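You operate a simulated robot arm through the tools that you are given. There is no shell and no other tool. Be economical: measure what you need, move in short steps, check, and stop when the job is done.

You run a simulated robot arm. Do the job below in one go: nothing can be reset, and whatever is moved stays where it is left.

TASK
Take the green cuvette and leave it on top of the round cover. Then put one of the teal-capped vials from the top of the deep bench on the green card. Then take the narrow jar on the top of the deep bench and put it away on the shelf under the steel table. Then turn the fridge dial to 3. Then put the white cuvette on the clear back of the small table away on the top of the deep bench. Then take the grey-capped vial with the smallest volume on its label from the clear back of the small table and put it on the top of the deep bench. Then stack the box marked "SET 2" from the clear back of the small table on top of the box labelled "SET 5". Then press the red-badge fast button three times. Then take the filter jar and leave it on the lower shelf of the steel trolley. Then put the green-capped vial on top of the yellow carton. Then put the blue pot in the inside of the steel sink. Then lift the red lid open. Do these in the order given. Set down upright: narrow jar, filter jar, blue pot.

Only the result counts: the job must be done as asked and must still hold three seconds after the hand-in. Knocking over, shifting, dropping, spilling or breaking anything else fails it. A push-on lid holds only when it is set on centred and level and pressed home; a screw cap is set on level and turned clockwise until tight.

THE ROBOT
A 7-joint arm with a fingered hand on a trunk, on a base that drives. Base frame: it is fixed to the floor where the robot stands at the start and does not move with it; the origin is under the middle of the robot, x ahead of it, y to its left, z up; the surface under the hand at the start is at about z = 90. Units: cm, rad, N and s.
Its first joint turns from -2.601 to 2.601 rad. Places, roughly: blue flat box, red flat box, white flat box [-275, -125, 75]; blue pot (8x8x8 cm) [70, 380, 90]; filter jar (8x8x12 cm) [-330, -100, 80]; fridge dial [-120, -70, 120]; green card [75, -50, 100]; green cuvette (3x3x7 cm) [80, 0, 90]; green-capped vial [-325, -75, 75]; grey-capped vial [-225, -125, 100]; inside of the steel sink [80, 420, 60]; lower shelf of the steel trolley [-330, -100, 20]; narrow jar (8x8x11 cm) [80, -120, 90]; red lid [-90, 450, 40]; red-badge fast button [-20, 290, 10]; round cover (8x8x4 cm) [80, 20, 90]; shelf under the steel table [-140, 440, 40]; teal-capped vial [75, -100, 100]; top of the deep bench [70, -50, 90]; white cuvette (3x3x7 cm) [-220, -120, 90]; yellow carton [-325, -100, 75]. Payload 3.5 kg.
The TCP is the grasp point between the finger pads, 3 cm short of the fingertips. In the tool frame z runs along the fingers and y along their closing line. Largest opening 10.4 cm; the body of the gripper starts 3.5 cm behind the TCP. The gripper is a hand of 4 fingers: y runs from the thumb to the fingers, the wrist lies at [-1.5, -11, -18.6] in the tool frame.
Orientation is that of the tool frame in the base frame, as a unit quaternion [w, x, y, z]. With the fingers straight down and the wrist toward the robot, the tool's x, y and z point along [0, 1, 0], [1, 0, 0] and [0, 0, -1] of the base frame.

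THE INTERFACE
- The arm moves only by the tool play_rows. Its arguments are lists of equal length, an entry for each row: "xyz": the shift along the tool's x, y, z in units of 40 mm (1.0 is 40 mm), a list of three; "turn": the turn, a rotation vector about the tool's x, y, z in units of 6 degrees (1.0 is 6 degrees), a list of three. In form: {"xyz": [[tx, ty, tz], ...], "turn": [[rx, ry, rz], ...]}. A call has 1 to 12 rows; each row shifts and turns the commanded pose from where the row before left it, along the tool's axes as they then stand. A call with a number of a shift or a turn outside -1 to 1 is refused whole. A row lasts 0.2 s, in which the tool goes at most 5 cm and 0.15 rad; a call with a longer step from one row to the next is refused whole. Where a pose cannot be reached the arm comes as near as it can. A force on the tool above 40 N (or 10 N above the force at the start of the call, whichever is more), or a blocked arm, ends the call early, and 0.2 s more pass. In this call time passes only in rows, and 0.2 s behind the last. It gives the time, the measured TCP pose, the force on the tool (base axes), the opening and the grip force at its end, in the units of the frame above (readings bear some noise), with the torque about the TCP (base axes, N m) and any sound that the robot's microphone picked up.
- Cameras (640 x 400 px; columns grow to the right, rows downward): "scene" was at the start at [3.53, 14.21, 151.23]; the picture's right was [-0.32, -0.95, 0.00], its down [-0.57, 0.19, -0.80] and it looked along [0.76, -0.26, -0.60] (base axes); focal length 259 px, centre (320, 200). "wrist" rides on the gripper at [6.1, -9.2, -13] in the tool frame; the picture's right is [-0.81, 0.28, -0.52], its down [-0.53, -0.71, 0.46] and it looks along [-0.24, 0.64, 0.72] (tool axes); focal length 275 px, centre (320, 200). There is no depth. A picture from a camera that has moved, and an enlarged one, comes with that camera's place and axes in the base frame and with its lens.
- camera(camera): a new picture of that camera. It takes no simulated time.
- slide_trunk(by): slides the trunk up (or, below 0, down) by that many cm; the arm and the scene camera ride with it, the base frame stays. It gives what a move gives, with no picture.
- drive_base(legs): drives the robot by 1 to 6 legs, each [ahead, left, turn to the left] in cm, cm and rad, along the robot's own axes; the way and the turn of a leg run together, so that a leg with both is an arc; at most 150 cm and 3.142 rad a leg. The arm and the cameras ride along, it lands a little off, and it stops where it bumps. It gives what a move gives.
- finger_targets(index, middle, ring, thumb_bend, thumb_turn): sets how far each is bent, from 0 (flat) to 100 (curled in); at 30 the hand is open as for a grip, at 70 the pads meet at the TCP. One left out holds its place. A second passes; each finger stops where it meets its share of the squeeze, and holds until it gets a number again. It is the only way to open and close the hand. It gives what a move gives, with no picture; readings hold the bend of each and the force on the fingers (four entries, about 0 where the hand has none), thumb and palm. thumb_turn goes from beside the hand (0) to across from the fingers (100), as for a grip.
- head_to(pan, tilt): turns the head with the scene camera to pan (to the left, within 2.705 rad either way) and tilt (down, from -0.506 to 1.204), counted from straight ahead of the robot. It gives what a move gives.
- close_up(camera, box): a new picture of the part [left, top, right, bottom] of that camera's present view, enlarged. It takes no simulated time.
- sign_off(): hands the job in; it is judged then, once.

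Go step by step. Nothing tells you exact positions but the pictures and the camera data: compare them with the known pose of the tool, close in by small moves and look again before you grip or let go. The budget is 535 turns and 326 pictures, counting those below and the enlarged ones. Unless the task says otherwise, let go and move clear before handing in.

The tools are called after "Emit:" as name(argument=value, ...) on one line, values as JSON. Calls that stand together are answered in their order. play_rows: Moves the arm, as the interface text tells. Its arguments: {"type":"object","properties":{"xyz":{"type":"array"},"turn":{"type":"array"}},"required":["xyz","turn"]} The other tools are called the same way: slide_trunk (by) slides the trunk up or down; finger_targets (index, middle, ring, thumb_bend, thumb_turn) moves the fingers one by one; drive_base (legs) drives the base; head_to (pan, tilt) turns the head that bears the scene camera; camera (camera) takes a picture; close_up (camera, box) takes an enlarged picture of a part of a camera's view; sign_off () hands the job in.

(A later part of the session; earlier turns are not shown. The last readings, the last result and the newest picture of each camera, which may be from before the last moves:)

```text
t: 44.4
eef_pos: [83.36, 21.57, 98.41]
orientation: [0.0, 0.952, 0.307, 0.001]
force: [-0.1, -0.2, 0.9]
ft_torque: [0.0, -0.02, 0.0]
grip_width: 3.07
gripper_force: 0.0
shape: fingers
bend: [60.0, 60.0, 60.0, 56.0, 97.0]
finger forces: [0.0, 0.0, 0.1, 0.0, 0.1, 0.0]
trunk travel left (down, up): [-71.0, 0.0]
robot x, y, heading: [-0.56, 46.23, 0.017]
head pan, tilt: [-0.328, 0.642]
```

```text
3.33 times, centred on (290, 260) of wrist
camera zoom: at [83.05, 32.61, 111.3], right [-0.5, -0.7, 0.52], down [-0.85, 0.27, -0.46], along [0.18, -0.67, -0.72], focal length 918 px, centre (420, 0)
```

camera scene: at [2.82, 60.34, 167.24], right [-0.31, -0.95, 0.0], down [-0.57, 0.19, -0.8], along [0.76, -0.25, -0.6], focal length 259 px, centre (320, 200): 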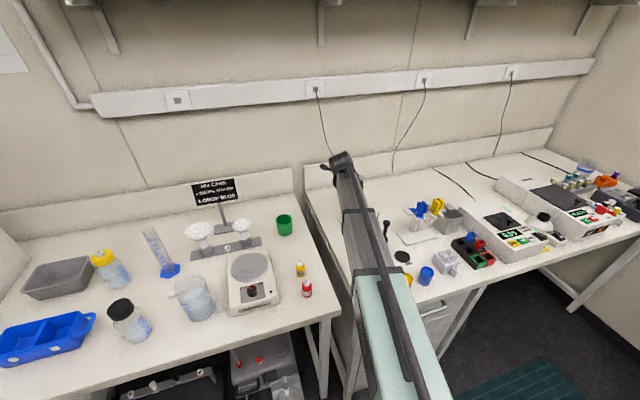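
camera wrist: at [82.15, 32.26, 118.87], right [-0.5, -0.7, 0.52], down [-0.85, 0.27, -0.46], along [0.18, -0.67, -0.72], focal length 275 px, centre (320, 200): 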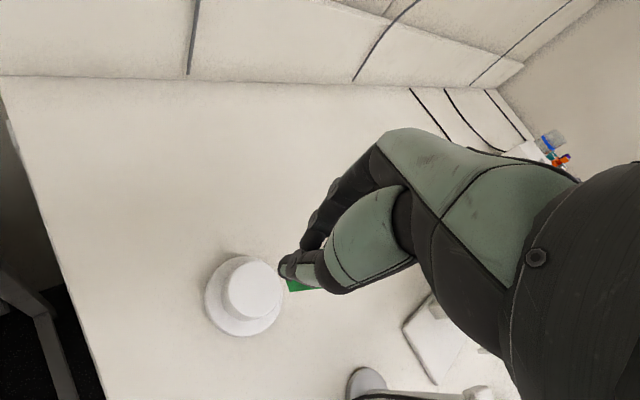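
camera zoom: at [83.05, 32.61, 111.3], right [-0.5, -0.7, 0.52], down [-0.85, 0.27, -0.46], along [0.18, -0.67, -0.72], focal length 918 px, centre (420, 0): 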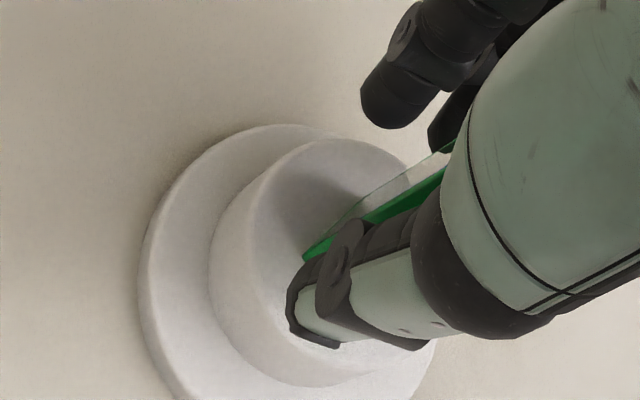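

The cuvette is free and standing. Opening fully and lifting away straight up.

Emit:
finger_targets(index=30, middle=30, ring=30, thumb_bend=30)

Emit:
play_rows(xyz=[[0, 0, -0.5], [0, 0, -1], [0, 0, -1], [0, 0, -1], [0, 0, -1], [0, 0, -1], [0, 0, -1], [0, 0, -1], [0, 0, -1]], turn=[[0, 0, 0], [0, 0, 0], [0, 0, 0], [0, 0, 0], [0, 0, 0], [0, 0, 0], [0, 0, 0], [0, 0, 0], [0, 0, 0]])

Emit:
camera(camera="wrist")

```text
t: 45.4
eef_pos: [83.35, 21.59, 98.26]
orientation: [0.0, 0.952, 0.306, 0.001]
force: [-0.3, -0.2, -0.5]
ft_torque: [0.0, 0.03, 0.01]
grip_width: 10.27
gripper_force: 0.0
shape: fingers
bend: [30.0, 30.0, 30.0, 30.0, 97.0]
finger forces: [0.1, 0.1, 0.0, 0.0, 0.0, 0.0]
trunk travel left (down, up): [-71.0, 0.0]
robot x, y, heading: [-0.39, 46.2, 0.013]
head pan, tilt: [-0.328, 0.642]
```

```text
t: 47.4
eef_pos: [83.4, 21.56, 132.27]
orientation: [0.0, 0.952, 0.307, 0.002]
force: [0.1, -0.1, -0.8]
ft_torque: [-0.02, -0.01, 0.02]
grip_width: 10.26
gripper_force: 0.1
shape: fingers
bend: [30.0, 30.0, 30.0, 30.0, 97.0]
finger forces: [0.1, 0.0, 0.0, 0.0, 0.0, 0.0]
trunk travel left (down, up): [-71.0, 0.0]
robot x, y, heading: [-0.97, 45.98, 0.01]
head pan, tilt: [-0.328, 0.642]
```

```text
296 pictures are left
camera wrist: at [83.15, 32.63, 145.27], right [-0.5, -0.7, 0.52], down [-0.85, 0.27, -0.46], along [0.18, -0.67, -0.72], focal length 275 px, centre (320, 200)
```

wrist: 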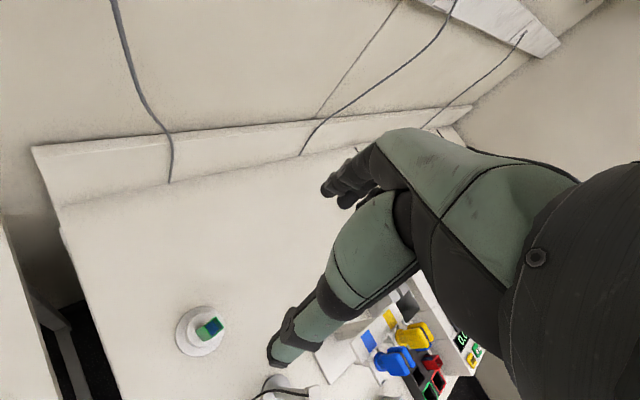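

Cuvette stands on the cover. Next the teal vial: driving right and turning the hand back to face forward.

Emit:
play_rows(xyz=[[0, 0, 0], [0, 0, 0], [0, 0, 0], [0, 0, 0], [0, 0, 0], [0, 0, 0], [0, 0, 0], [0, 0, 0], [0, 0, 0]], turn=[[0, 0, -1], [0, 0, -1], [0, 0, -1], [0, 0, -1], [0, 0, -1], [0, 0, -1], [0, 0, -1], [0, 0, -1], [0, 0, -1]])

Emit:
drive_base(legs=[[0, -121, -0.013]])

Emit:
camera(camera="wrist")

Emit:
camera(camera="scene")

```text
t: 49.4
eef_pos: [83.2, 21.42, 132.31]
orientation: [0.0, 0.708, 0.706, 0.001]
force: [-1.2, -0.5, -0.2]
ft_torque: [0.0, 0.01, 0.0]
grip_width: 10.29
gripper_force: 0.0
shape: fingers
bend: [30.0, 30.0, 30.0, 30.0, 97.0]
finger forces: [0.0, 0.0, 0.0, 0.0, 0.0, 0.0]
trunk travel left (down, up): [-71.0, 0.0]
robot x, y, heading: [-0.6, 46.21, 0.012]
head pan, tilt: [-0.328, 0.642]
```

```text
t: 55.5
eef_pos: [83.82, -100.27, 132.21]
orientation: [0.001, 0.713, 0.701, 0.001]
force: [0.5, 0.0, 0.2]
ft_torque: [0.01, 0.01, -0.03]
grip_width: 10.27
gripper_force: 0.1
shape: fingers
bend: [30.0, 30.0, 30.0, 30.0, 97.0]
finger forces: [0.0, 0.0, 0.0, 0.1, 0.0, 0.0]
trunk travel left (down, up): [-71.0, 0.0]
robot x, y, heading: [0.16, -74.68, 0.002]
head pan, tilt: [-0.328, 0.642]
```

```text
295 pictures are left
camera wrist: at [74.87, -93.83, 145.22], right [0.26, -0.81, 0.52], down [-0.72, -0.52, -0.46], along [0.64, -0.25, -0.72], focal length 275 px, centre (320, 200)
```

wrist: 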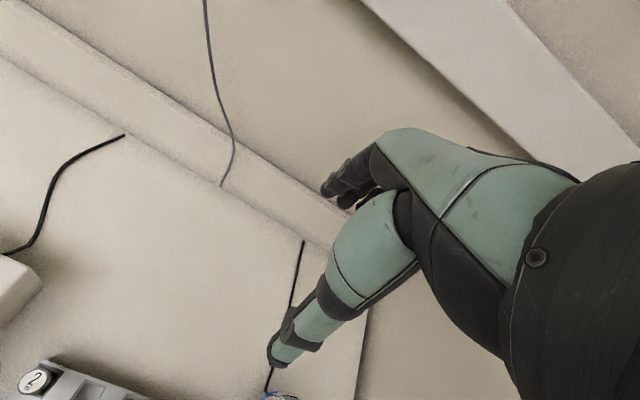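

```text
294 pictures are left
camera scene: at [3.8, -60.49, 167.24], right [-0.32, -0.95, 0.0], down [-0.57, 0.19, -0.8], along [0.76, -0.26, -0.6], focal length 259 px, centre (320, 200)
```

scene: 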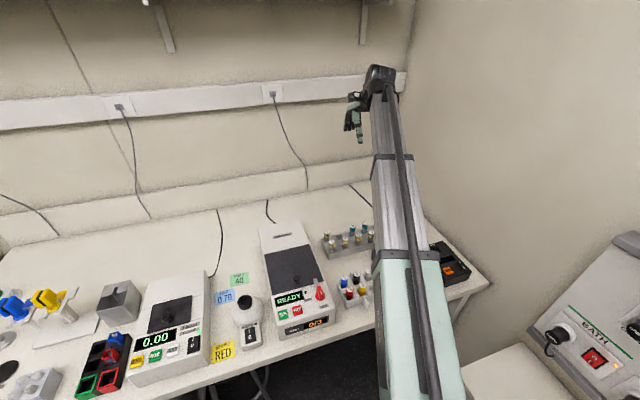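

Emit:
close_up(camera="scene", box=[300, 200, 400, 262])

Emit:
close_up(camera="scene", box=[190, 210, 390, 335])

```text
6.40 times, centred on (350, 231) of scene
camera zoom: at [3.8, -60.49, 167.24], right [-0.32, -0.95, 0.0], down [-0.57, 0.19, -0.8], along [0.76, -0.26, -0.6], focal length 1658 px, centre (128, 2)
```

zoom: 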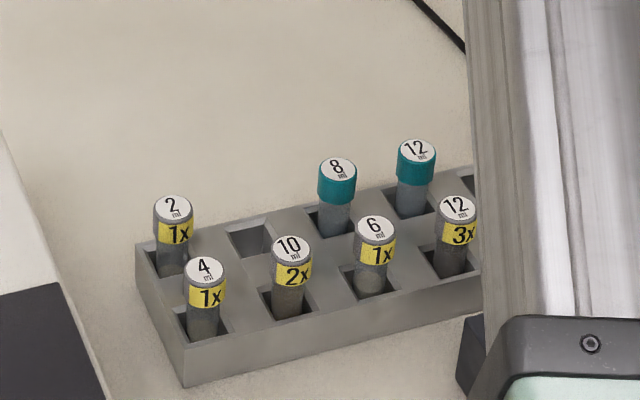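

```text
3.20 times, centred on (290, 272) of scene
camera zoom: at [3.8, -60.49, 167.24], right [-0.32, -0.95, 0.0], down [-0.57, 0.19, -0.8], along [0.76, -0.26, -0.6], focal length 829 px, centre (416, -32)
```

zoom: 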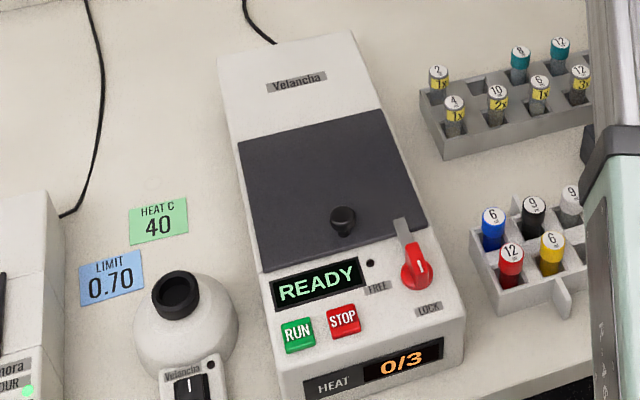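

Rack seen: teal "8 ml" in the back row near [71, -97], with an empty slot on its left and nothing behind. The green card ("HEAT C 40") lies near [67, -52]. Moving the hand over the rack for a wrist view.

Emit:
play_rows(xyz=[[0.2, -0.8, 0], [0.2, -0.8, 0], [0.2, -0.8, 0.3], [0.18, -0.75, 0.5], [0, 0, 1], [0, 0, 1]], turn=[[0, 0, 0], [0, 0, 0], [0, 0, 0], [0, 0, 0], [0, 0, 0], [0, 0, 0]])

Emit:
camera(camera="wrist")

Emit:
camera(camera="scene")

```text
t: 57.0
eef_pos: [71.06, -96.74, 120.71]
orientation: [0.0, 0.713, 0.702, 0.001]
force: [1.1, 0.5, -0.5]
ft_torque: [0.02, 0.02, 0.03]
grip_width: 10.27
gripper_force: 0.1
shape: fingers
bend: [30.0, 30.0, 30.0, 30.0, 97.0]
finger forces: [0.0, 0.0, 0.1, 0.0, 0.1, 0.1]
trunk travel left (down, up): [-71.0, 0.0]
robot x, y, heading: [0.57, -75.13, 0.006]
head pan, tilt: [-0.328, 0.642]
```

```text
291 pictures are left
camera wrist: at [62.1, -90.39, 133.67], right [0.26, -0.81, 0.52], down [-0.72, -0.52, -0.46], along [0.64, -0.25, -0.72], focal length 275 px, centre (320, 200)
```

wrist: 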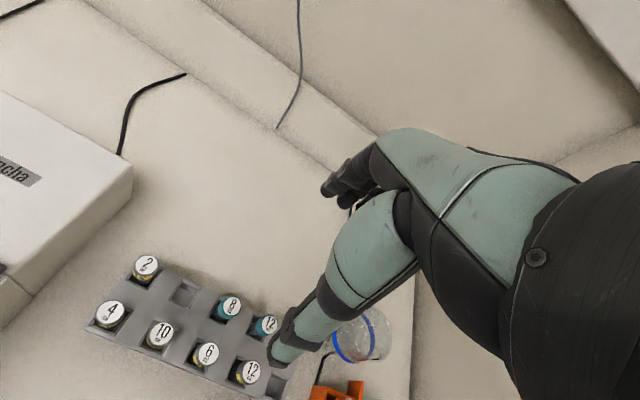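

```text
290 pictures are left
camera scene: at [3.8, -60.46, 167.24], right [-0.32, -0.95, 0.0], down [-0.57, 0.19, -0.8], along [0.76, -0.26, -0.6], focal length 259 px, centre (320, 200)
```

scene: 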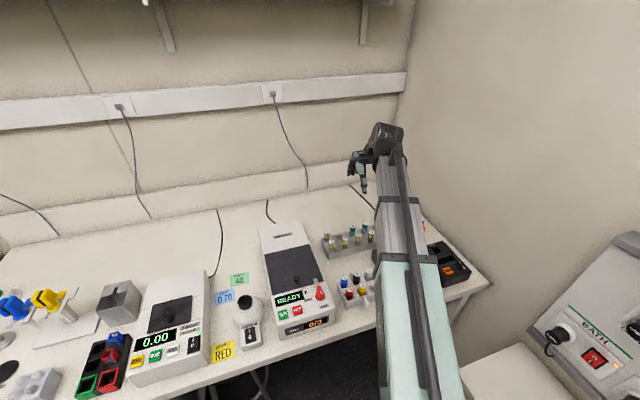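

The teal 8 ml cap is at about [71.4, -97.0] with its top near z 97.8; neighbours are about 5 cm off. Pre-closing the hand to a narrow gap and coming down partway.

Emit:
finger_targets(index=54, middle=54, ring=54, thumb_bend=54)

Emit:
play_rows(xyz=[[-0.07, 0.08, 1], [0, 0, 1], [0, 0, 1], [0, 0, 0.9]], turn=[[0, 0, 0], [0, 0, 0], [0, 0, 0], [0, 0, 0]])

Emit:
camera(camera="wrist")

Emit:
close_up(camera="scene", box=[300, 190, 420, 265])

```text
t: 58.0
eef_pos: [71.07, -96.67, 120.83]
orientation: [0.001, 0.713, 0.702, 0.001]
force: [-0.7, 0.4, 0.2]
ft_torque: [-0.05, 0.02, 0.0]
grip_width: 4.22
gripper_force: 0.1
shape: fingers
bend: [54.0, 54.0, 54.0, 54.0, 97.0]
finger forces: [0.1, 0.0, 0.1, 0.0, 0.0, 0.0]
trunk travel left (down, up): [-71.0, 0.0]
robot x, y, heading: [0.47, -74.72, -0.002]
head pan, tilt: [-0.328, 0.642]
```

```text
t: 59.0
eef_pos: [71.54, -97.06, 105.44]
orientation: [0.001, 0.713, 0.701, 0.0]
force: [-0.4, 0.2, 0.9]
ft_torque: [0.0, 0.01, 0.01]
grip_width: 4.23
gripper_force: 0.1
shape: fingers
bend: [54.0, 54.0, 54.0, 54.0, 97.0]
finger forces: [0.0, 0.0, 0.0, 0.1, 0.0, 0.0]
trunk travel left (down, up): [-71.0, 0.0]
robot x, y, heading: [0.46, -74.55, -0.004]
head pan, tilt: [-0.328, 0.642]
```

```text
289 pictures are left
camera wrist: at [62.58, -90.69, 118.26], right [0.26, -0.81, 0.52], down [-0.72, -0.52, -0.46], along [0.64, -0.25, -0.72], focal length 275 px, centre (320, 200)
```

wrist: 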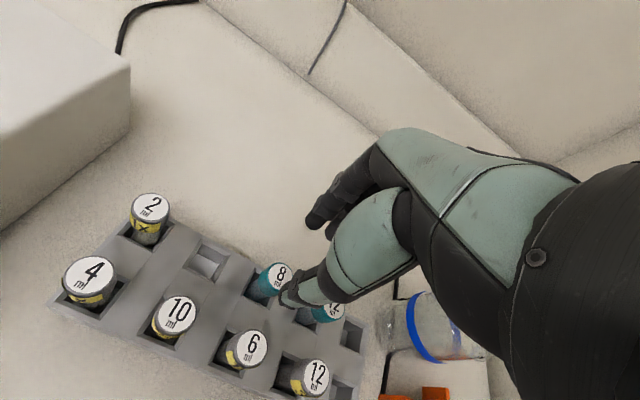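

```text
5.33 times, centred on (360, 228) of scene
camera zoom: at [3.81, -60.46, 167.24], right [-0.32, -0.95, 0.0], down [-0.57, 0.19, -0.8], along [0.76, -0.26, -0.6], focal length 1382 px, centre (107, 53)
```

zoom: 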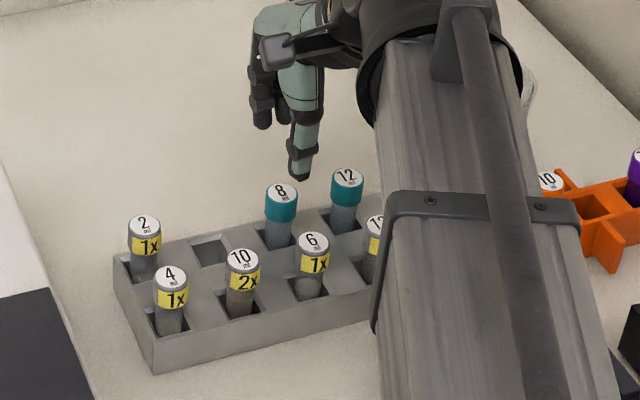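

Alignment is good. Descending the last 8 cm slowly, biased slightly back to keep the thumb off the front vial.

Emit:
play_rows(xyz=[[0.06, 0.08, 0.5], [0, 0, 0.5], [0, 0, 0.4], [0, 0, 0.3]], turn=[[0, 0, 0], [0, 0, 0], [0, 0, 0], [0, 0, 0]])

Emit:
close_up(camera="wrist", box=[180, 180, 420, 400])

Emit:
close_up(camera="scene", box=[300, 190, 420, 265])

```text
t: 60.0
eef_pos: [72.03, -96.8, 98.65]
orientation: [0.001, 0.713, 0.701, 0.0]
force: [-0.1, -0.3, 0.4]
ft_torque: [-0.01, 0.02, -0.04]
grip_width: 4.23
gripper_force: 0.0
shape: fingers
bend: [54.0, 54.0, 54.0, 54.0, 97.0]
finger forces: [0.0, 0.0, 0.1, 0.0, 0.1, 0.0]
trunk travel left (down, up): [-71.0, 0.0]
robot x, y, heading: [0.16, -74.45, -0.001]
head pan, tilt: [-0.328, 0.642]
```

```text
1.82 times, centred on (300, 290) of wrist
camera zoom: at [63.07, -90.53, 111.56], right [0.26, -0.81, 0.52], down [-0.72, -0.52, -0.46], along [0.64, -0.25, -0.72], focal length 500 px, centre (356, 36)
```

zoom: 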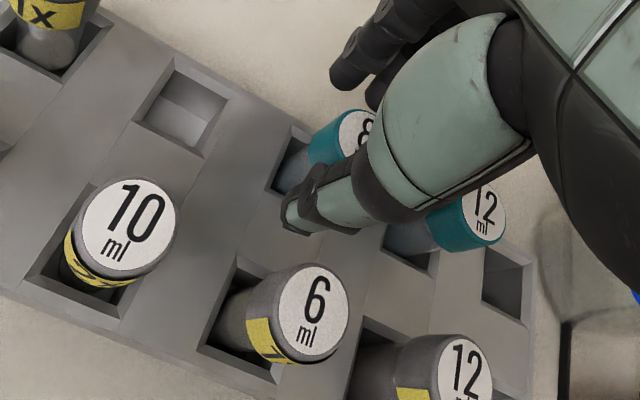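

```text
5.33 times, centred on (360, 228) of scene
camera zoom: at [3.8, -60.45, 167.23], right [-0.32, -0.95, 0.0], down [-0.57, 0.19, -0.8], along [0.76, -0.26, -0.6], focal length 1382 px, centre (107, 53)
```

zoom: 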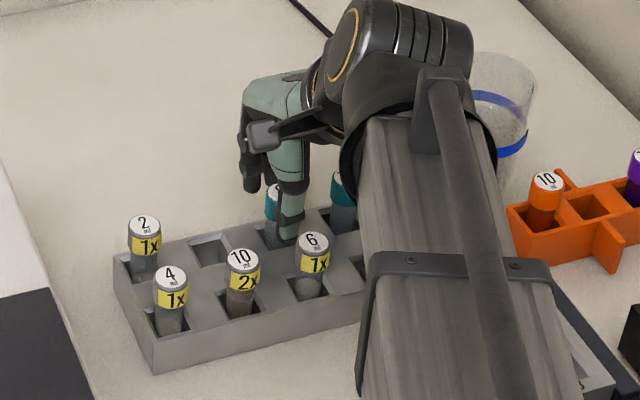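

The thumb is between the teal cap and the 6 ml vial without touching. A further 1.2 cm down, then close.

Emit:
play_rows(xyz=[[0, 0, 0.15], [0, 0, 0.15]], turn=[[0, 0, 0], [0, 0, 0]])

Emit:
finger_targets(index=66, middle=66, ring=60, thumb_bend=66)

Emit:
close_up(camera="wrist", box=[180, 180, 420, 400])

```text
t: 60.5
eef_pos: [71.98, -96.92, 97.46]
orientation: [0.001, 0.713, 0.701, 0.001]
force: [-0.1, 0.1, 0.2]
ft_torque: [0.0, 0.01, -0.01]
grip_width: 4.24
gripper_force: 0.1
shape: fingers
bend: [54.0, 54.0, 54.0, 54.0, 97.0]
finger forces: [0.0, 0.0, 0.1, 0.0, 0.0, 0.0]
trunk travel left (down, up): [-71.0, 0.0]
robot x, y, heading: [0.66, -74.64, 0.001]
head pan, tilt: [-0.328, 0.642]
```

```text
t: 61.5
eef_pos: [71.97, -96.89, 97.45]
orientation: [0.0, 0.713, 0.702, 0.001]
force: [0.6, -0.4, -0.5]
ft_torque: [-0.03, -0.01, -0.01]
grip_width: 1.36
gripper_force: 1.0
shape: fingers
bend: [65.0, 65.0, 60.0, 65.0, 97.0]
finger forces: [0.4, 0.6, 0.0, 0.0, 1.0, 0.1]
trunk travel left (down, up): [-71.0, 0.0]
robot x, y, heading: [0.28, -74.56, 0.002]
head pan, tilt: [-0.328, 0.642]
```

```text
1.82 times, centred on (300, 290) of wrist
camera zoom: at [63.01, -90.55, 110.43], right [0.26, -0.81, 0.52], down [-0.72, -0.52, -0.46], along [0.64, -0.25, -0.72], focal length 500 px, centre (356, 36)
```

zoom: 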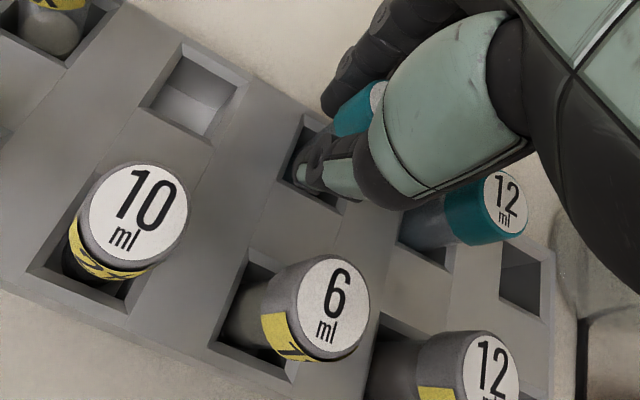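

Thumb, index and middle touch the cap. Firming the grip and lifting straight up.

Emit:
finger_targets(index=74, middle=74, thumb_bend=74)

Emit:
play_rows(xyz=[[0, 0, -0.5], [0, 0, -0.7], [0, 0, -0.8], [0, 0, -1]], turn=[[0, 0, 0], [0, 0, 0], [0, 0, 0], [0, 0, 0]])

Emit:
camera(camera="wrist")

Emit:
close_up(camera="scene", box=[300, 170, 440, 265])

```text
t: 62.5
eef_pos: [72.01, -97.01, 97.4]
orientation: [0.001, 0.713, 0.702, 0.001]
force: [0.2, -0.1, 0.3]
ft_torque: [0.02, 0.03, -0.02]
grip_width: 0.87
gripper_force: 12.0
shape: fingers
bend: [73.0, 72.0, 60.0, 66.0, 95.0]
finger forces: [6.3, 6.4, 0.0, 0.0, 10.8, 0.1]
trunk travel left (down, up): [-71.0, 0.0]
robot x, y, heading: [0.17, -74.74, 0.0]
head pan, tilt: [-0.328, 0.642]
```

```text
t: 63.5
eef_pos: [71.81, -96.93, 109.46]
orientation: [0.001, 0.713, 0.701, 0.001]
force: [-0.2, 0.0, 0.6]
ft_torque: [0.02, -0.01, 0.0]
grip_width: 0.84
gripper_force: 11.8
shape: fingers
bend: [73.0, 72.0, 60.0, 66.0, 95.0]
finger forces: [6.3, 6.4, 0.0, 0.1, 10.7, 0.1]
trunk travel left (down, up): [-71.0, 0.0]
robot x, y, heading: [0.46, -74.58, 0.003]
head pan, tilt: [-0.328, 0.642]
```

```text
284 pictures are left
camera wrist: at [62.98, -90.58, 122.42], right [0.26, -0.81, 0.52], down [-0.72, -0.52, -0.46], along [0.64, -0.25, -0.72], focal length 275 px, centre (320, 200)
```

wrist: 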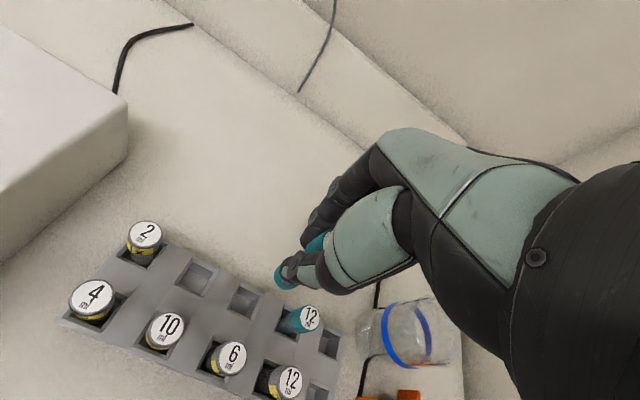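

```text
4.21 times, centred on (370, 218) of scene
camera zoom: at [3.77, -60.44, 167.23], right [-0.32, -0.95, 0.0], down [-0.57, 0.19, -0.8], along [0.76, -0.26, -0.6], focal length 1091 px, centre (110, 126)
```

zoom: 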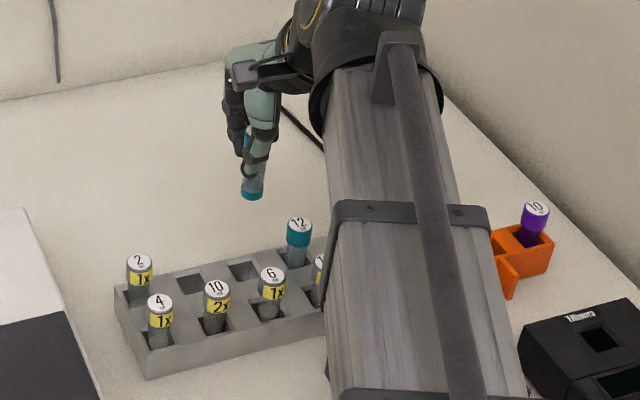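

Vial is out cleanly with its foot about 7.5 cm below the TCP. Raising and carrying it over to the green card.

Emit:
play_rows(xyz=[[0, 0, -0.8], [0, 0, -0.8], [0, 0, -0.7]], turn=[[0, 0, 0], [0, 0, 0], [0, 0, 0]])

Emit:
play_rows(xyz=[[0.936, -0.122, 0], [0.936, -0.122, 0], [0.936, -0.122, 0], [0.936, -0.122, 0], [0.936, -0.122, 0], [0.936, -0.122, 0], [0.936, -0.122, 0], [0.936, -0.122, 0], [0.936, -0.122, 0], [0.936, -0.122, 0], [0.936, -0.122, 0], [0.936, -0.122, 0]], turn=[[0, 0, 0], [0, 0, 0], [0, 0, 0], [0, 0, 0], [0, 0, 0], [0, 0, 0], [0, 0, 0], [0, 0, 0], [0, 0, 0], [0, 0, 0], [0, 0, 0], [0, 0, 0]])

Emit:
camera(camera="wrist")

Emit:
camera(camera="scene")

```text
t: 64.3
eef_pos: [71.92, -96.9, 118.76]
orientation: [0.001, 0.712, 0.702, 0.001]
force: [0.4, 0.1, -0.8]
ft_torque: [-0.02, 0.0, -0.01]
grip_width: 0.82
gripper_force: 11.8
shape: fingers
bend: [73.0, 72.0, 60.0, 66.0, 95.0]
finger forces: [6.2, 6.6, 0.0, 0.1, 10.7, 0.0]
trunk travel left (down, up): [-71.0, 0.0]
robot x, y, heading: [0.25, -74.88, -0.001]
head pan, tilt: [-0.328, 0.642]
```

```text
t: 67.0
eef_pos: [66.93, -51.64, 118.64]
orientation: [0.001, 0.713, 0.701, 0.001]
force: [-0.8, 0.3, -0.5]
ft_torque: [0.01, -0.02, 0.0]
grip_width: 0.83
gripper_force: 11.8
shape: fingers
bend: [73.0, 72.0, 60.0, 67.0, 95.0]
finger forces: [6.2, 6.7, 0.1, 0.1, 10.5, 0.0]
trunk travel left (down, up): [-71.0, 0.0]
robot x, y, heading: [0.67, -74.55, 0.003]
head pan, tilt: [-0.328, 0.642]
```

```text
282 pictures are left
camera wrist: at [57.94, -45.43, 131.66], right [0.26, -0.81, 0.52], down [-0.72, -0.52, -0.46], along [0.64, -0.25, -0.72], focal length 275 px, centre (320, 200)
```

wrist: 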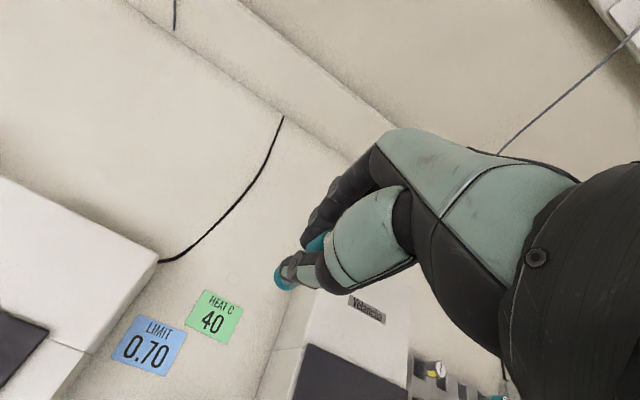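

```text
281 pictures are left
camera scene: at [3.8, -60.39, 167.23], right [-0.32, -0.95, 0.0], down [-0.57, 0.19, -0.8], along [0.76, -0.26, -0.6], focal length 259 px, centre (320, 200)
```

scene: 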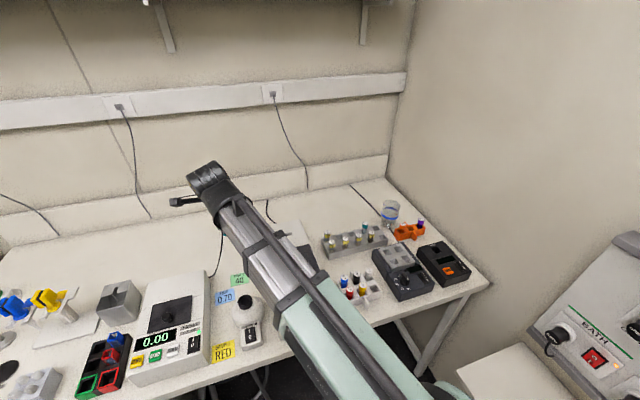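

Card centre is at [66.8, -51.4], right below. Descending to just above it.

Emit:
play_rows(xyz=[[0.05, 0, 0.9], [0, 0, 0.9], [0, 0, 0.9], [0, 0, 0.9], [0, 0, 0.9], [0, 0, 0.5]], turn=[[0, 0, 0], [0, 0, 0], [0, 0, 0], [0, 0, 0], [0, 0, 0], [0, 0, 0]])

Emit:
camera(camera="wrist")

Emit:
camera(camera="scene")

```text
t: 68.3
eef_pos: [66.63, -51.83, 98.76]
orientation: [0.002, 0.713, 0.701, 0.001]
force: [-0.5, 0.8, -0.2]
ft_torque: [0.01, 0.03, -0.02]
grip_width: 0.83
gripper_force: 11.7
shape: fingers
bend: [73.0, 72.0, 60.0, 67.0, 95.0]
finger forces: [6.1, 6.7, 0.0, 0.0, 10.5, 0.1]
trunk travel left (down, up): [-71.0, 0.0]
robot x, y, heading: [0.45, -74.92, 0.004]
head pan, tilt: [-0.328, 0.642]
```

```text
280 pictures are left
camera wrist: at [57.7, -45.47, 111.64], right [0.26, -0.81, 0.52], down [-0.72, -0.52, -0.46], along [0.64, -0.25, -0.72], focal length 275 px, centre (320, 200)
```

wrist: 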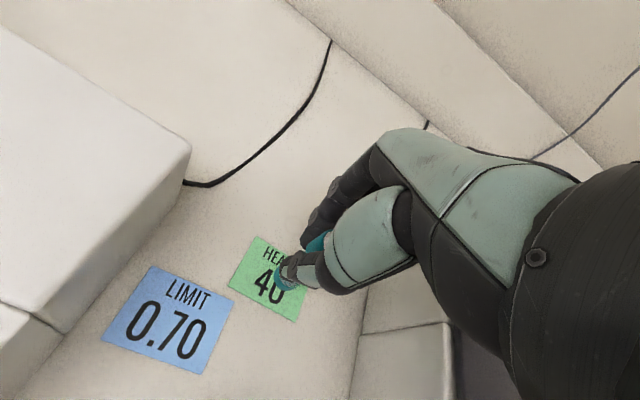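

```text
279 pictures are left
camera scene: at [3.8, -60.44, 167.23], right [-0.32, -0.95, 0.0], down [-0.57, 0.19, -0.8], along [0.76, -0.26, -0.6], focal length 259 px, centre (320, 200)
```

scene: 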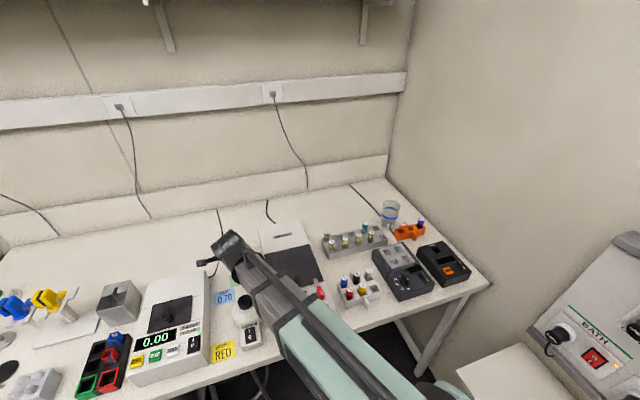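

Vial foot is over the card. Lowering in 2 mm steps to contact.

Emit:
play_rows(xyz=[[0.02, 0, 0.1], [0, 0, 0.05]], turn=[[0, 0, 0], [0, 0, 0]])

Emit:
play_rows(xyz=[[0, 0, 0.05]], turn=[[0, 0, 0]])

Emit:
play_rows(xyz=[[0, 0, 0.05]], turn=[[0, 0, 0]])

Emit:
close_up(camera="wrist", box=[220, 200, 360, 330])

```text
t: 69.0
eef_pos: [66.75, -51.62, 98.09]
orientation: [0.0, 0.713, 0.701, 0.001]
force: [-0.1, -0.3, -0.6]
ft_torque: [0.04, 0.0, 0.0]
grip_width: 0.83
gripper_force: 11.7
shape: fingers
bend: [73.0, 72.0, 60.0, 67.0, 95.0]
finger forces: [6.2, 6.8, 0.0, 0.0, 10.4, 0.0]
trunk travel left (down, up): [-71.0, 0.0]
robot x, y, heading: [-0.07, -74.41, 0.0]
head pan, tilt: [-0.328, 0.642]
```

```text
t: 69.3
eef_pos: [66.81, -51.65, 97.91]
orientation: [0.0, 0.712, 0.702, 0.0]
force: [-0.5, 0.8, -0.7]
ft_torque: [0.0, -0.05, -0.04]
grip_width: 0.81
gripper_force: 11.6
shape: fingers
bend: [73.0, 72.0, 60.0, 67.0, 95.0]
finger forces: [6.1, 7.0, 0.0, 0.1, 10.4, 0.0]
trunk travel left (down, up): [-71.0, 0.0]
robot x, y, heading: [0.35, -74.41, 0.005]
head pan, tilt: [-0.328, 0.642]
```

```text
t: 69.8
eef_pos: [66.86, -51.64, 97.83]
orientation: [0.001, 0.713, 0.702, 0.001]
force: [0.4, 0.4, -0.7]
ft_torque: [0.01, 0.01, 0.0]
grip_width: 0.8
gripper_force: 11.7
shape: fingers
bend: [73.0, 72.0, 60.0, 67.0, 95.0]
finger forces: [6.2, 6.8, 0.1, 0.1, 10.5, 0.1]
trunk travel left (down, up): [-71.0, 0.0]
robot x, y, heading: [0.39, -74.47, 0.003]
head pan, tilt: [-0.328, 0.642]
```

```text
3.08 times, centred on (290, 265) of wrist
camera zoom: at [57.87, -45.33, 110.64], right [0.26, -0.81, 0.52], down [-0.72, -0.52, -0.46], along [0.64, -0.25, -0.72], focal length 847 px, centre (412, 0)
```

zoom: 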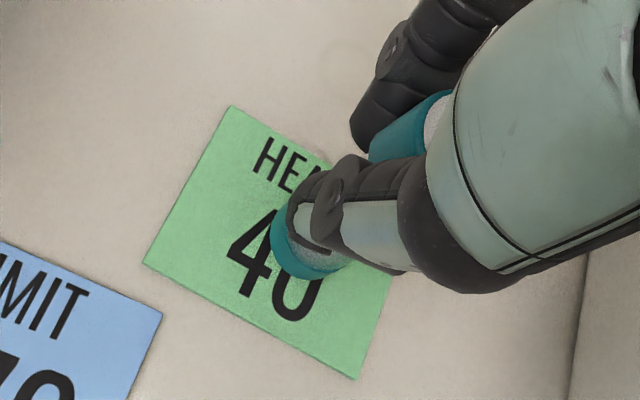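

Nearly there; continuing down.

Emit:
play_rows(xyz=[[0, 0, 0.05]], turn=[[0, 0, 0]])

Emit:
play_rows(xyz=[[0, 0, 0.05]], turn=[[0, 0, 0]])

Emit:
play_rows(xyz=[[0, 0, 0.05]], turn=[[0, 0, 0]])

```text
t: 70.2
eef_pos: [66.81, -51.59, 97.47]
orientation: [0.0, 0.712, 0.702, 0.001]
force: [-0.9, 0.1, 0.1]
ft_torque: [0.0, 0.0, 0.02]
grip_width: 0.81
gripper_force: 12.1
shape: fingers
bend: [73.0, 72.0, 60.0, 67.0, 95.0]
finger forces: [6.2, 6.9, 0.0, 0.1, 10.3, 0.0]
trunk travel left (down, up): [-71.0, 0.0]
robot x, y, heading: [0.28, -74.48, -0.002]
head pan, tilt: [-0.328, 0.642]
```

```text
t: 70.5
eef_pos: [66.83, -51.7, 97.25]
orientation: [0.0, 0.713, 0.701, 0.001]
force: [0.5, -0.4, 0.2]
ft_torque: [0.02, 0.0, -0.02]
grip_width: 0.83
gripper_force: 11.9
shape: fingers
bend: [73.0, 72.0, 60.0, 67.0, 95.0]
finger forces: [6.2, 6.9, 0.0, 0.0, 10.4, 0.0]
trunk travel left (down, up): [-71.0, 0.0]
robot x, y, heading: [0.02, -74.83, -0.0]
head pan, tilt: [-0.328, 0.642]
```

```text
t: 71.0
eef_pos: [66.75, -51.83, 97.14]
orientation: [0.001, 0.713, 0.702, 0.001]
force: [0.8, -0.1, -0.2]
ft_torque: [0.0, -0.02, 0.02]
grip_width: 0.79
gripper_force: 11.2
shape: fingers
bend: [73.0, 72.0, 60.0, 67.0, 95.0]
finger forces: [6.2, 6.8, 0.0, 0.0, 10.4, 0.0]
trunk travel left (down, up): [-71.0, 0.0]
robot x, y, heading: [0.63, -74.7, 0.004]
head pan, tilt: [-0.328, 0.642]
```

Emit:
play_rows(xyz=[[0, 0, 0.05]], turn=[[0, 0, 0]])

Emit:
play_rows(xyz=[[0, 0, 0.05]], turn=[[0, 0, 0]])

Emit:
close_up(camera="wrist", box=[220, 200, 360, 330])

```text
t: 71.3
eef_pos: [66.86, -51.75, 96.93]
orientation: [0.0, 0.713, 0.701, 0.0]
force: [-0.5, 0.3, -0.6]
ft_torque: [0.0, 0.02, 0.02]
grip_width: 0.79
gripper_force: 11.3
shape: fingers
bend: [73.0, 72.0, 60.0, 67.0, 95.0]
finger forces: [6.2, 6.9, 0.0, 0.1, 10.5, 0.0]
trunk travel left (down, up): [-71.0, 0.0]
robot x, y, heading: [0.58, -74.9, 0.004]
head pan, tilt: [-0.328, 0.642]
```

```text
t: 71.8
eef_pos: [66.92, -51.68, 96.78]
orientation: [0.001, 0.713, 0.701, 0.0]
force: [-0.4, -0.2, -0.2]
ft_torque: [0.02, 0.02, -0.02]
grip_width: 0.81
gripper_force: 11.8
shape: fingers
bend: [73.0, 72.0, 60.0, 67.0, 95.0]
finger forces: [6.1, 6.9, 0.1, 0.0, 10.4, 0.0]
trunk travel left (down, up): [-71.0, 0.0]
robot x, y, heading: [0.35, -74.94, 0.007]
head pan, tilt: [-0.328, 0.642]
```

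```text
3.08 times, centred on (290, 265) of wrist
camera zoom: at [57.84, -45.32, 109.68], right [0.26, -0.81, 0.52], down [-0.72, -0.52, -0.46], along [0.64, -0.25, -0.72], focal length 847 px, centre (412, 0)
```

zoom: 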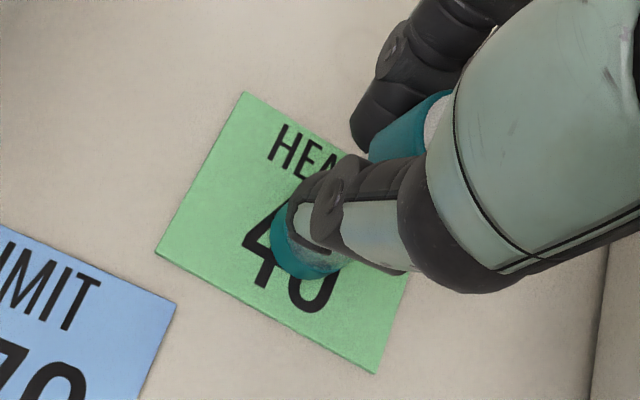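

Still no contact. Continuing in small steps.

Emit:
play_rows(xyz=[[0, 0, 0.05]], turn=[[0, 0, 0]])

Emit:
play_rows(xyz=[[0, 0, 0.05]], turn=[[0, 0, 0]])

Emit:
play_rows(xyz=[[0, 0, 0.05]], turn=[[0, 0, 0]])

Emit:
play_rows(xyz=[[0, 0, 0.05]], turn=[[0, 0, 0]])

Emit:
close_up(camera="wrist", box=[220, 200, 360, 330])

```text
t: 72.2
eef_pos: [66.72, -51.61, 96.43]
orientation: [0.001, 0.713, 0.701, 0.001]
force: [0.7, -0.3, 7.5]
ft_torque: [0.01, -0.03, 0.01]
grip_width: 0.69
gripper_force: 12.9
shape: fingers
bend: [73.0, 73.0, 60.0, 67.0, 95.0]
finger forces: [6.2, 8.4, 0.0, 0.0, 10.4, 0.0]
trunk travel left (down, up): [-71.0, 0.0]
robot x, y, heading: [0.36, -74.44, -0.001]
head pan, tilt: [-0.328, 0.642]
```

```text
t: 72.5
eef_pos: [66.77, -51.6, 96.28]
orientation: [0.001, 0.713, 0.702, 0.001]
force: [2.8, 0.9, 14.3]
ft_torque: [0.0, -0.13, 0.02]
grip_width: 0.59
gripper_force: 13.5
shape: fingers
bend: [73.0, 73.0, 60.0, 68.0, 95.0]
finger forces: [7.6, 9.8, 0.0, 0.0, 10.6, 0.1]
trunk travel left (down, up): [-71.0, 0.0]
robot x, y, heading: [0.5, -74.65, 0.002]
head pan, tilt: [-0.328, 0.642]
```

```text
t: 73.0
eef_pos: [66.8, -51.58, 96.11]
orientation: [0.001, 0.713, 0.702, 0.001]
force: [4.8, 0.9, 15.8]
ft_torque: [-0.01, -0.13, 0.0]
grip_width: 0.45
gripper_force: 14.4
shape: fingers
bend: [73.0, 73.0, 60.0, 69.0, 95.0]
finger forces: [7.8, 10.5, 0.0, 0.0, 10.6, 0.1]
trunk travel left (down, up): [-71.0, 0.0]
robot x, y, heading: [0.4, -74.54, -0.002]
head pan, tilt: [-0.328, 0.642]
```

```text
t: 73.3
eef_pos: [66.69, -51.63, 95.93]
orientation: [0.0, 0.712, 0.702, 0.0]
force: [5.7, 2.5, 16.2]
ft_torque: [0.0, -0.17, 0.0]
grip_width: 0.33
gripper_force: 14.0
shape: fingers
bend: [73.0, 73.0, 60.0, 71.0, 95.0]
finger forces: [7.5, 9.6, 0.1, 0.1, 10.5, 0.0]
trunk travel left (down, up): [-71.0, 0.0]
robot x, y, heading: [0.35, -74.45, 0.001]
head pan, tilt: [-0.328, 0.642]
```

```text
3.08 times, centred on (290, 265) of wrist
camera zoom: at [57.72, -45.27, 108.89], right [0.26, -0.81, 0.52], down [-0.72, -0.52, -0.46], along [0.64, -0.25, -0.72], focal length 847 px, centre (412, 0)
```

zoom: 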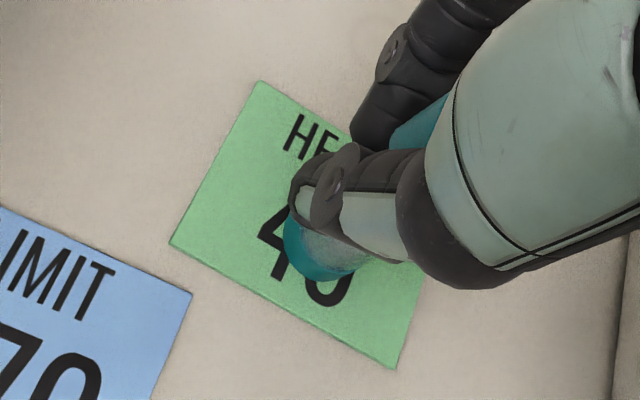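

I pushed about 5 mm too far and the vial leaned a little. Backing up to just touching, then checking.

Emit:
play_rows(xyz=[[0, 0, -0.12]], turn=[[0, 0, 0]])

Emit:
play_rows(xyz=[[0, 0, -0.04]], turn=[[0, 0, 0]])

Emit:
close_up(camera="wrist", box=[220, 200, 360, 330])

```text
t: 73.8
eef_pos: [66.65, -51.74, 96.41]
orientation: [-0.001, 0.713, 0.702, 0.001]
force: [-0.8, -0.2, 0.4]
ft_torque: [0.01, 0.02, 0.01]
grip_width: 0.33
gripper_force: 9.9
shape: fingers
bend: [73.0, 73.0, 60.0, 70.0, 95.0]
finger forces: [4.6, 6.9, 0.0, 0.1, 8.7, 0.0]
trunk travel left (down, up): [-71.0, 0.0]
robot x, y, heading: [0.56, -74.5, 0.002]
head pan, tilt: [-0.328, 0.642]
```

```text
t: 74.2
eef_pos: [66.73, -51.62, 96.58]
orientation: [0.0, 0.712, 0.702, 0.0]
force: [0.1, -0.8, -0.2]
ft_torque: [-0.01, -0.03, -0.03]
grip_width: 0.34
gripper_force: 10.3
shape: fingers
bend: [73.0, 73.0, 60.0, 70.0, 95.0]
finger forces: [4.7, 6.9, 0.0, 0.0, 8.8, 0.1]
trunk travel left (down, up): [-71.0, 0.0]
robot x, y, heading: [0.25, -74.58, 0.006]
head pan, tilt: [-0.328, 0.642]
```

```text
3.08 times, centred on (290, 265) of wrist
camera zoom: at [57.77, -45.26, 109.46], right [0.26, -0.81, 0.52], down [-0.72, -0.52, -0.46], along [0.64, -0.25, -0.72], focal length 847 px, centre (412, 0)
```

zoom: 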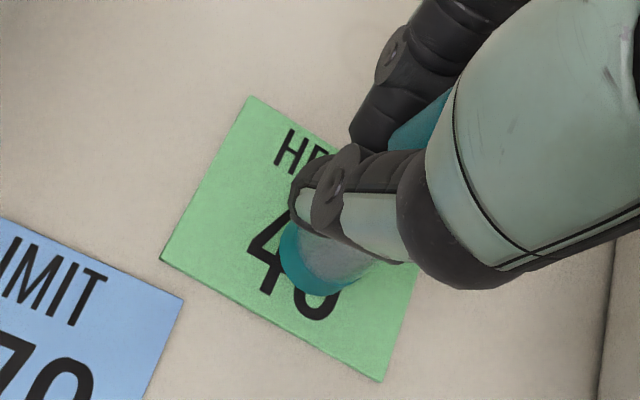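

Just at touch. Loosening gradually while the fingers still cage the vial.

Emit:
finger_targets(index=69, middle=69, thumb_bend=68)

Emit:
close_up(camera="wrist", box=[220, 200, 360, 330])

Emit:
finger_targets(index=64, middle=64, thumb_bend=63)

Emit:
close_up(camera="wrist", box=[220, 200, 360, 330])

```text
t: 75.2
eef_pos: [66.76, -51.62, 96.44]
orientation: [0.001, 0.713, 0.702, 0.0]
force: [1.1, 0.3, 0.0]
ft_torque: [-0.03, -0.01, 0.03]
grip_width: 0.75
gripper_force: 2.3
shape: fingers
bend: [69.0, 68.0, 60.0, 66.0, 97.0]
finger forces: [0.0, 1.8, 0.0, 0.1, 1.8, 0.0]
trunk travel left (down, up): [-71.0, 0.0]
robot x, y, heading: [0.07, -74.73, 0.0]
head pan, tilt: [-0.328, 0.642]
```

```text
3.08 times, centred on (290, 265) of wrist
camera zoom: at [57.78, -45.26, 109.47], right [0.26, -0.81, 0.52], down [-0.72, -0.52, -0.46], along [0.64, -0.25, -0.72], focal length 847 px, centre (412, 0)
```

zoom: 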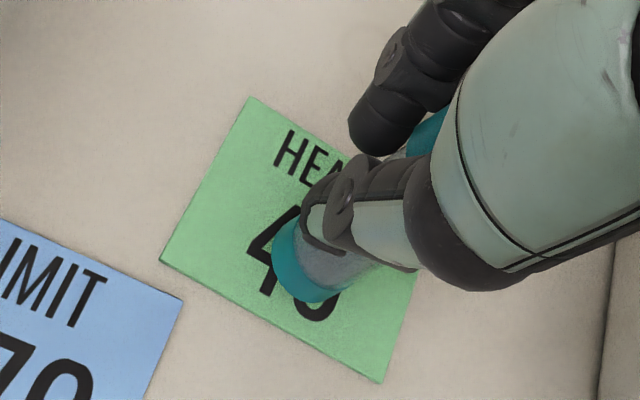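

```text
t: 76.2
eef_pos: [66.77, -51.66, 96.61]
orientation: [0.001, 0.713, 0.701, 0.0]
force: [0.8, 0.3, 0.4]
ft_torque: [-0.02, -0.01, 0.02]
grip_width: 1.67
gripper_force: 0.1
shape: fingers
bend: [64.0, 64.0, 60.0, 63.0, 97.0]
finger forces: [0.0, 0.1, 0.0, 0.0, 0.0, 0.0]
trunk travel left (down, up): [-71.0, 0.0]
robot x, y, heading: [0.42, -74.87, 0.003]
head pan, tilt: [-0.328, 0.642]
```

```text
3.08 times, centred on (290, 265) of wrist
camera zoom: at [57.78, -45.26, 109.47], right [0.26, -0.81, 0.52], down [-0.72, -0.52, -0.46], along [0.64, -0.25, -0.72], focal length 847 px, centre (412, 0)
```

zoom: 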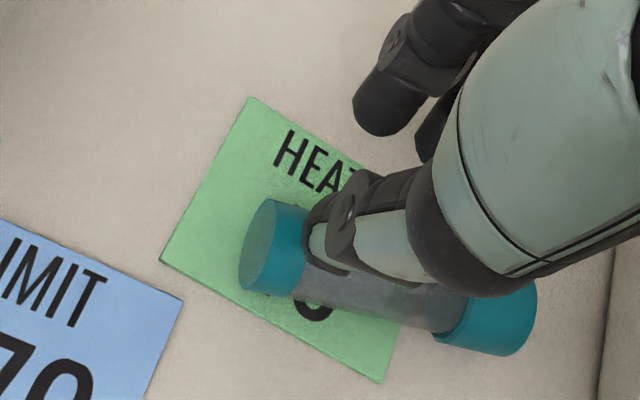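

The vial seems to have tipped inside the cage of fingers. Looking from the head camera before doing anything more.

Emit:
close_up(camera="scene", box=[180, 220, 320, 310])

Emit:
camera(camera="wrist")

```text
4.44 times, centred on (250, 265) of scene
camera zoom: at [3.79, -60.44, 167.23], right [-0.32, -0.95, 0.0], down [-0.57, 0.19, -0.8], along [0.76, -0.26, -0.6], focal length 1151 px, centre (631, -89)
```

zoom: 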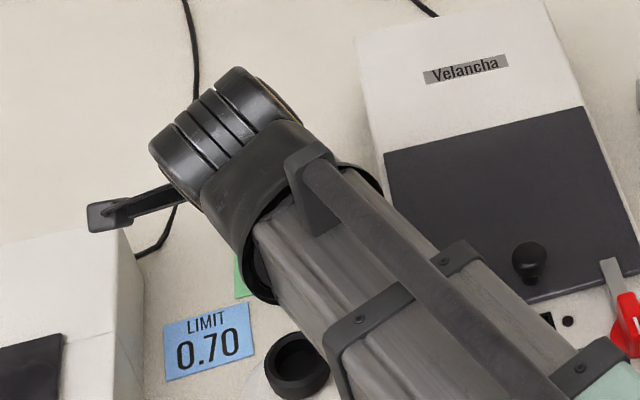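

```text
271 pictures are left
camera wrist: at [57.78, -45.26, 109.47], right [0.26, -0.81, 0.52], down [-0.72, -0.52, -0.46], along [0.64, -0.25, -0.72], focal length 275 px, centre (320, 200)
```

wrist: 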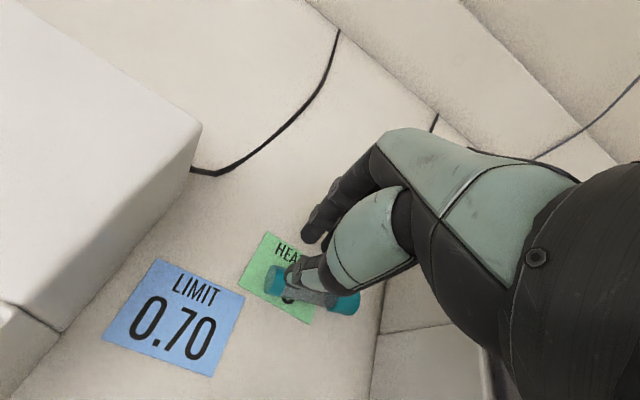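

The vial lies along y on the card, centre about [65.9, -53], 1.5 cm off the card's middle. I'll rise a little, open, and regrip it lying down to centre it on the card.

Emit:
play_rows(xyz=[[0, 0, -0.5], [0, 0, -0.6]], turn=[[0, 0, 0], [0, 0, 0]])

Emit:
finger_targets(index=44, middle=44, ring=44, thumb_bend=44)

Emit:
camera(camera="wrist")

Emit:
close_up(camera="wrist", box=[200, 200, 400, 340])

```text
t: 76.8
eef_pos: [66.7, -51.71, 100.99]
orientation: [0.001, 0.713, 0.701, 0.0]
force: [0.0, 0.7, -0.2]
ft_torque: [0.0, 0.0, 0.01]
grip_width: 1.68
gripper_force: 0.0
shape: fingers
bend: [64.0, 64.0, 60.0, 63.0, 97.0]
finger forces: [0.0, 0.0, 0.0, 0.0, 0.0, 0.0]
trunk travel left (down, up): [-71.0, 0.0]
robot x, y, heading: [0.29, -74.76, 0.002]
head pan, tilt: [-0.328, 0.642]
```

```text
t: 77.8
eef_pos: [66.74, -51.65, 100.9]
orientation: [0.0, 0.713, 0.701, 0.0]
force: [0.9, 1.2, 0.2]
ft_torque: [-0.01, 0.02, 0.02]
grip_width: 6.72
gripper_force: 0.1
shape: fingers
bend: [44.0, 44.0, 44.0, 44.0, 97.0]
finger forces: [0.1, 0.1, 0.0, 0.0, 0.0, 0.0]
trunk travel left (down, up): [-71.0, 0.0]
robot x, y, heading: [0.35, -74.74, 0.001]
head pan, tilt: [-0.328, 0.642]
```

```text
270 pictures are left
camera wrist: at [57.79, -45.36, 113.87], right [0.26, -0.81, 0.52], down [-0.72, -0.52, -0.46], along [0.64, -0.25, -0.72], focal length 275 px, centre (320, 200)
```

wrist: 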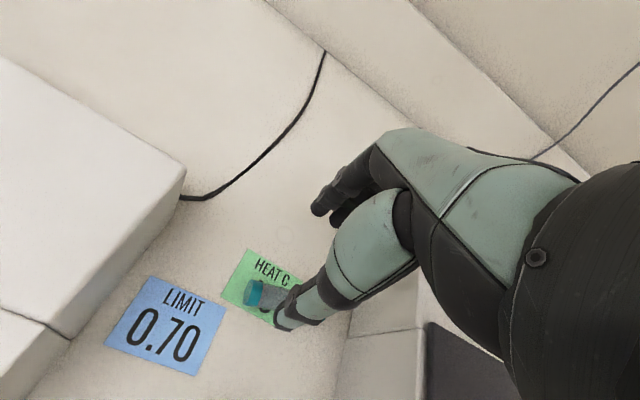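

```text
2.86 times, centred on (300, 270) of wrist
camera zoom: at [57.79, -45.36, 113.87], right [0.26, -0.81, 0.52], down [-0.72, -0.52, -0.46], along [0.64, -0.25, -0.72], focal length 786 px, centre (377, 0)
```

zoom: 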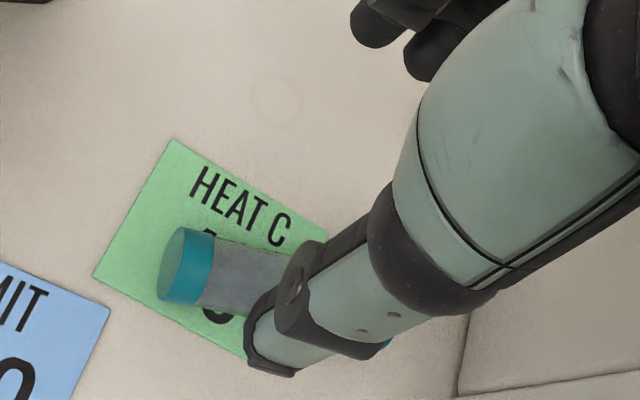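

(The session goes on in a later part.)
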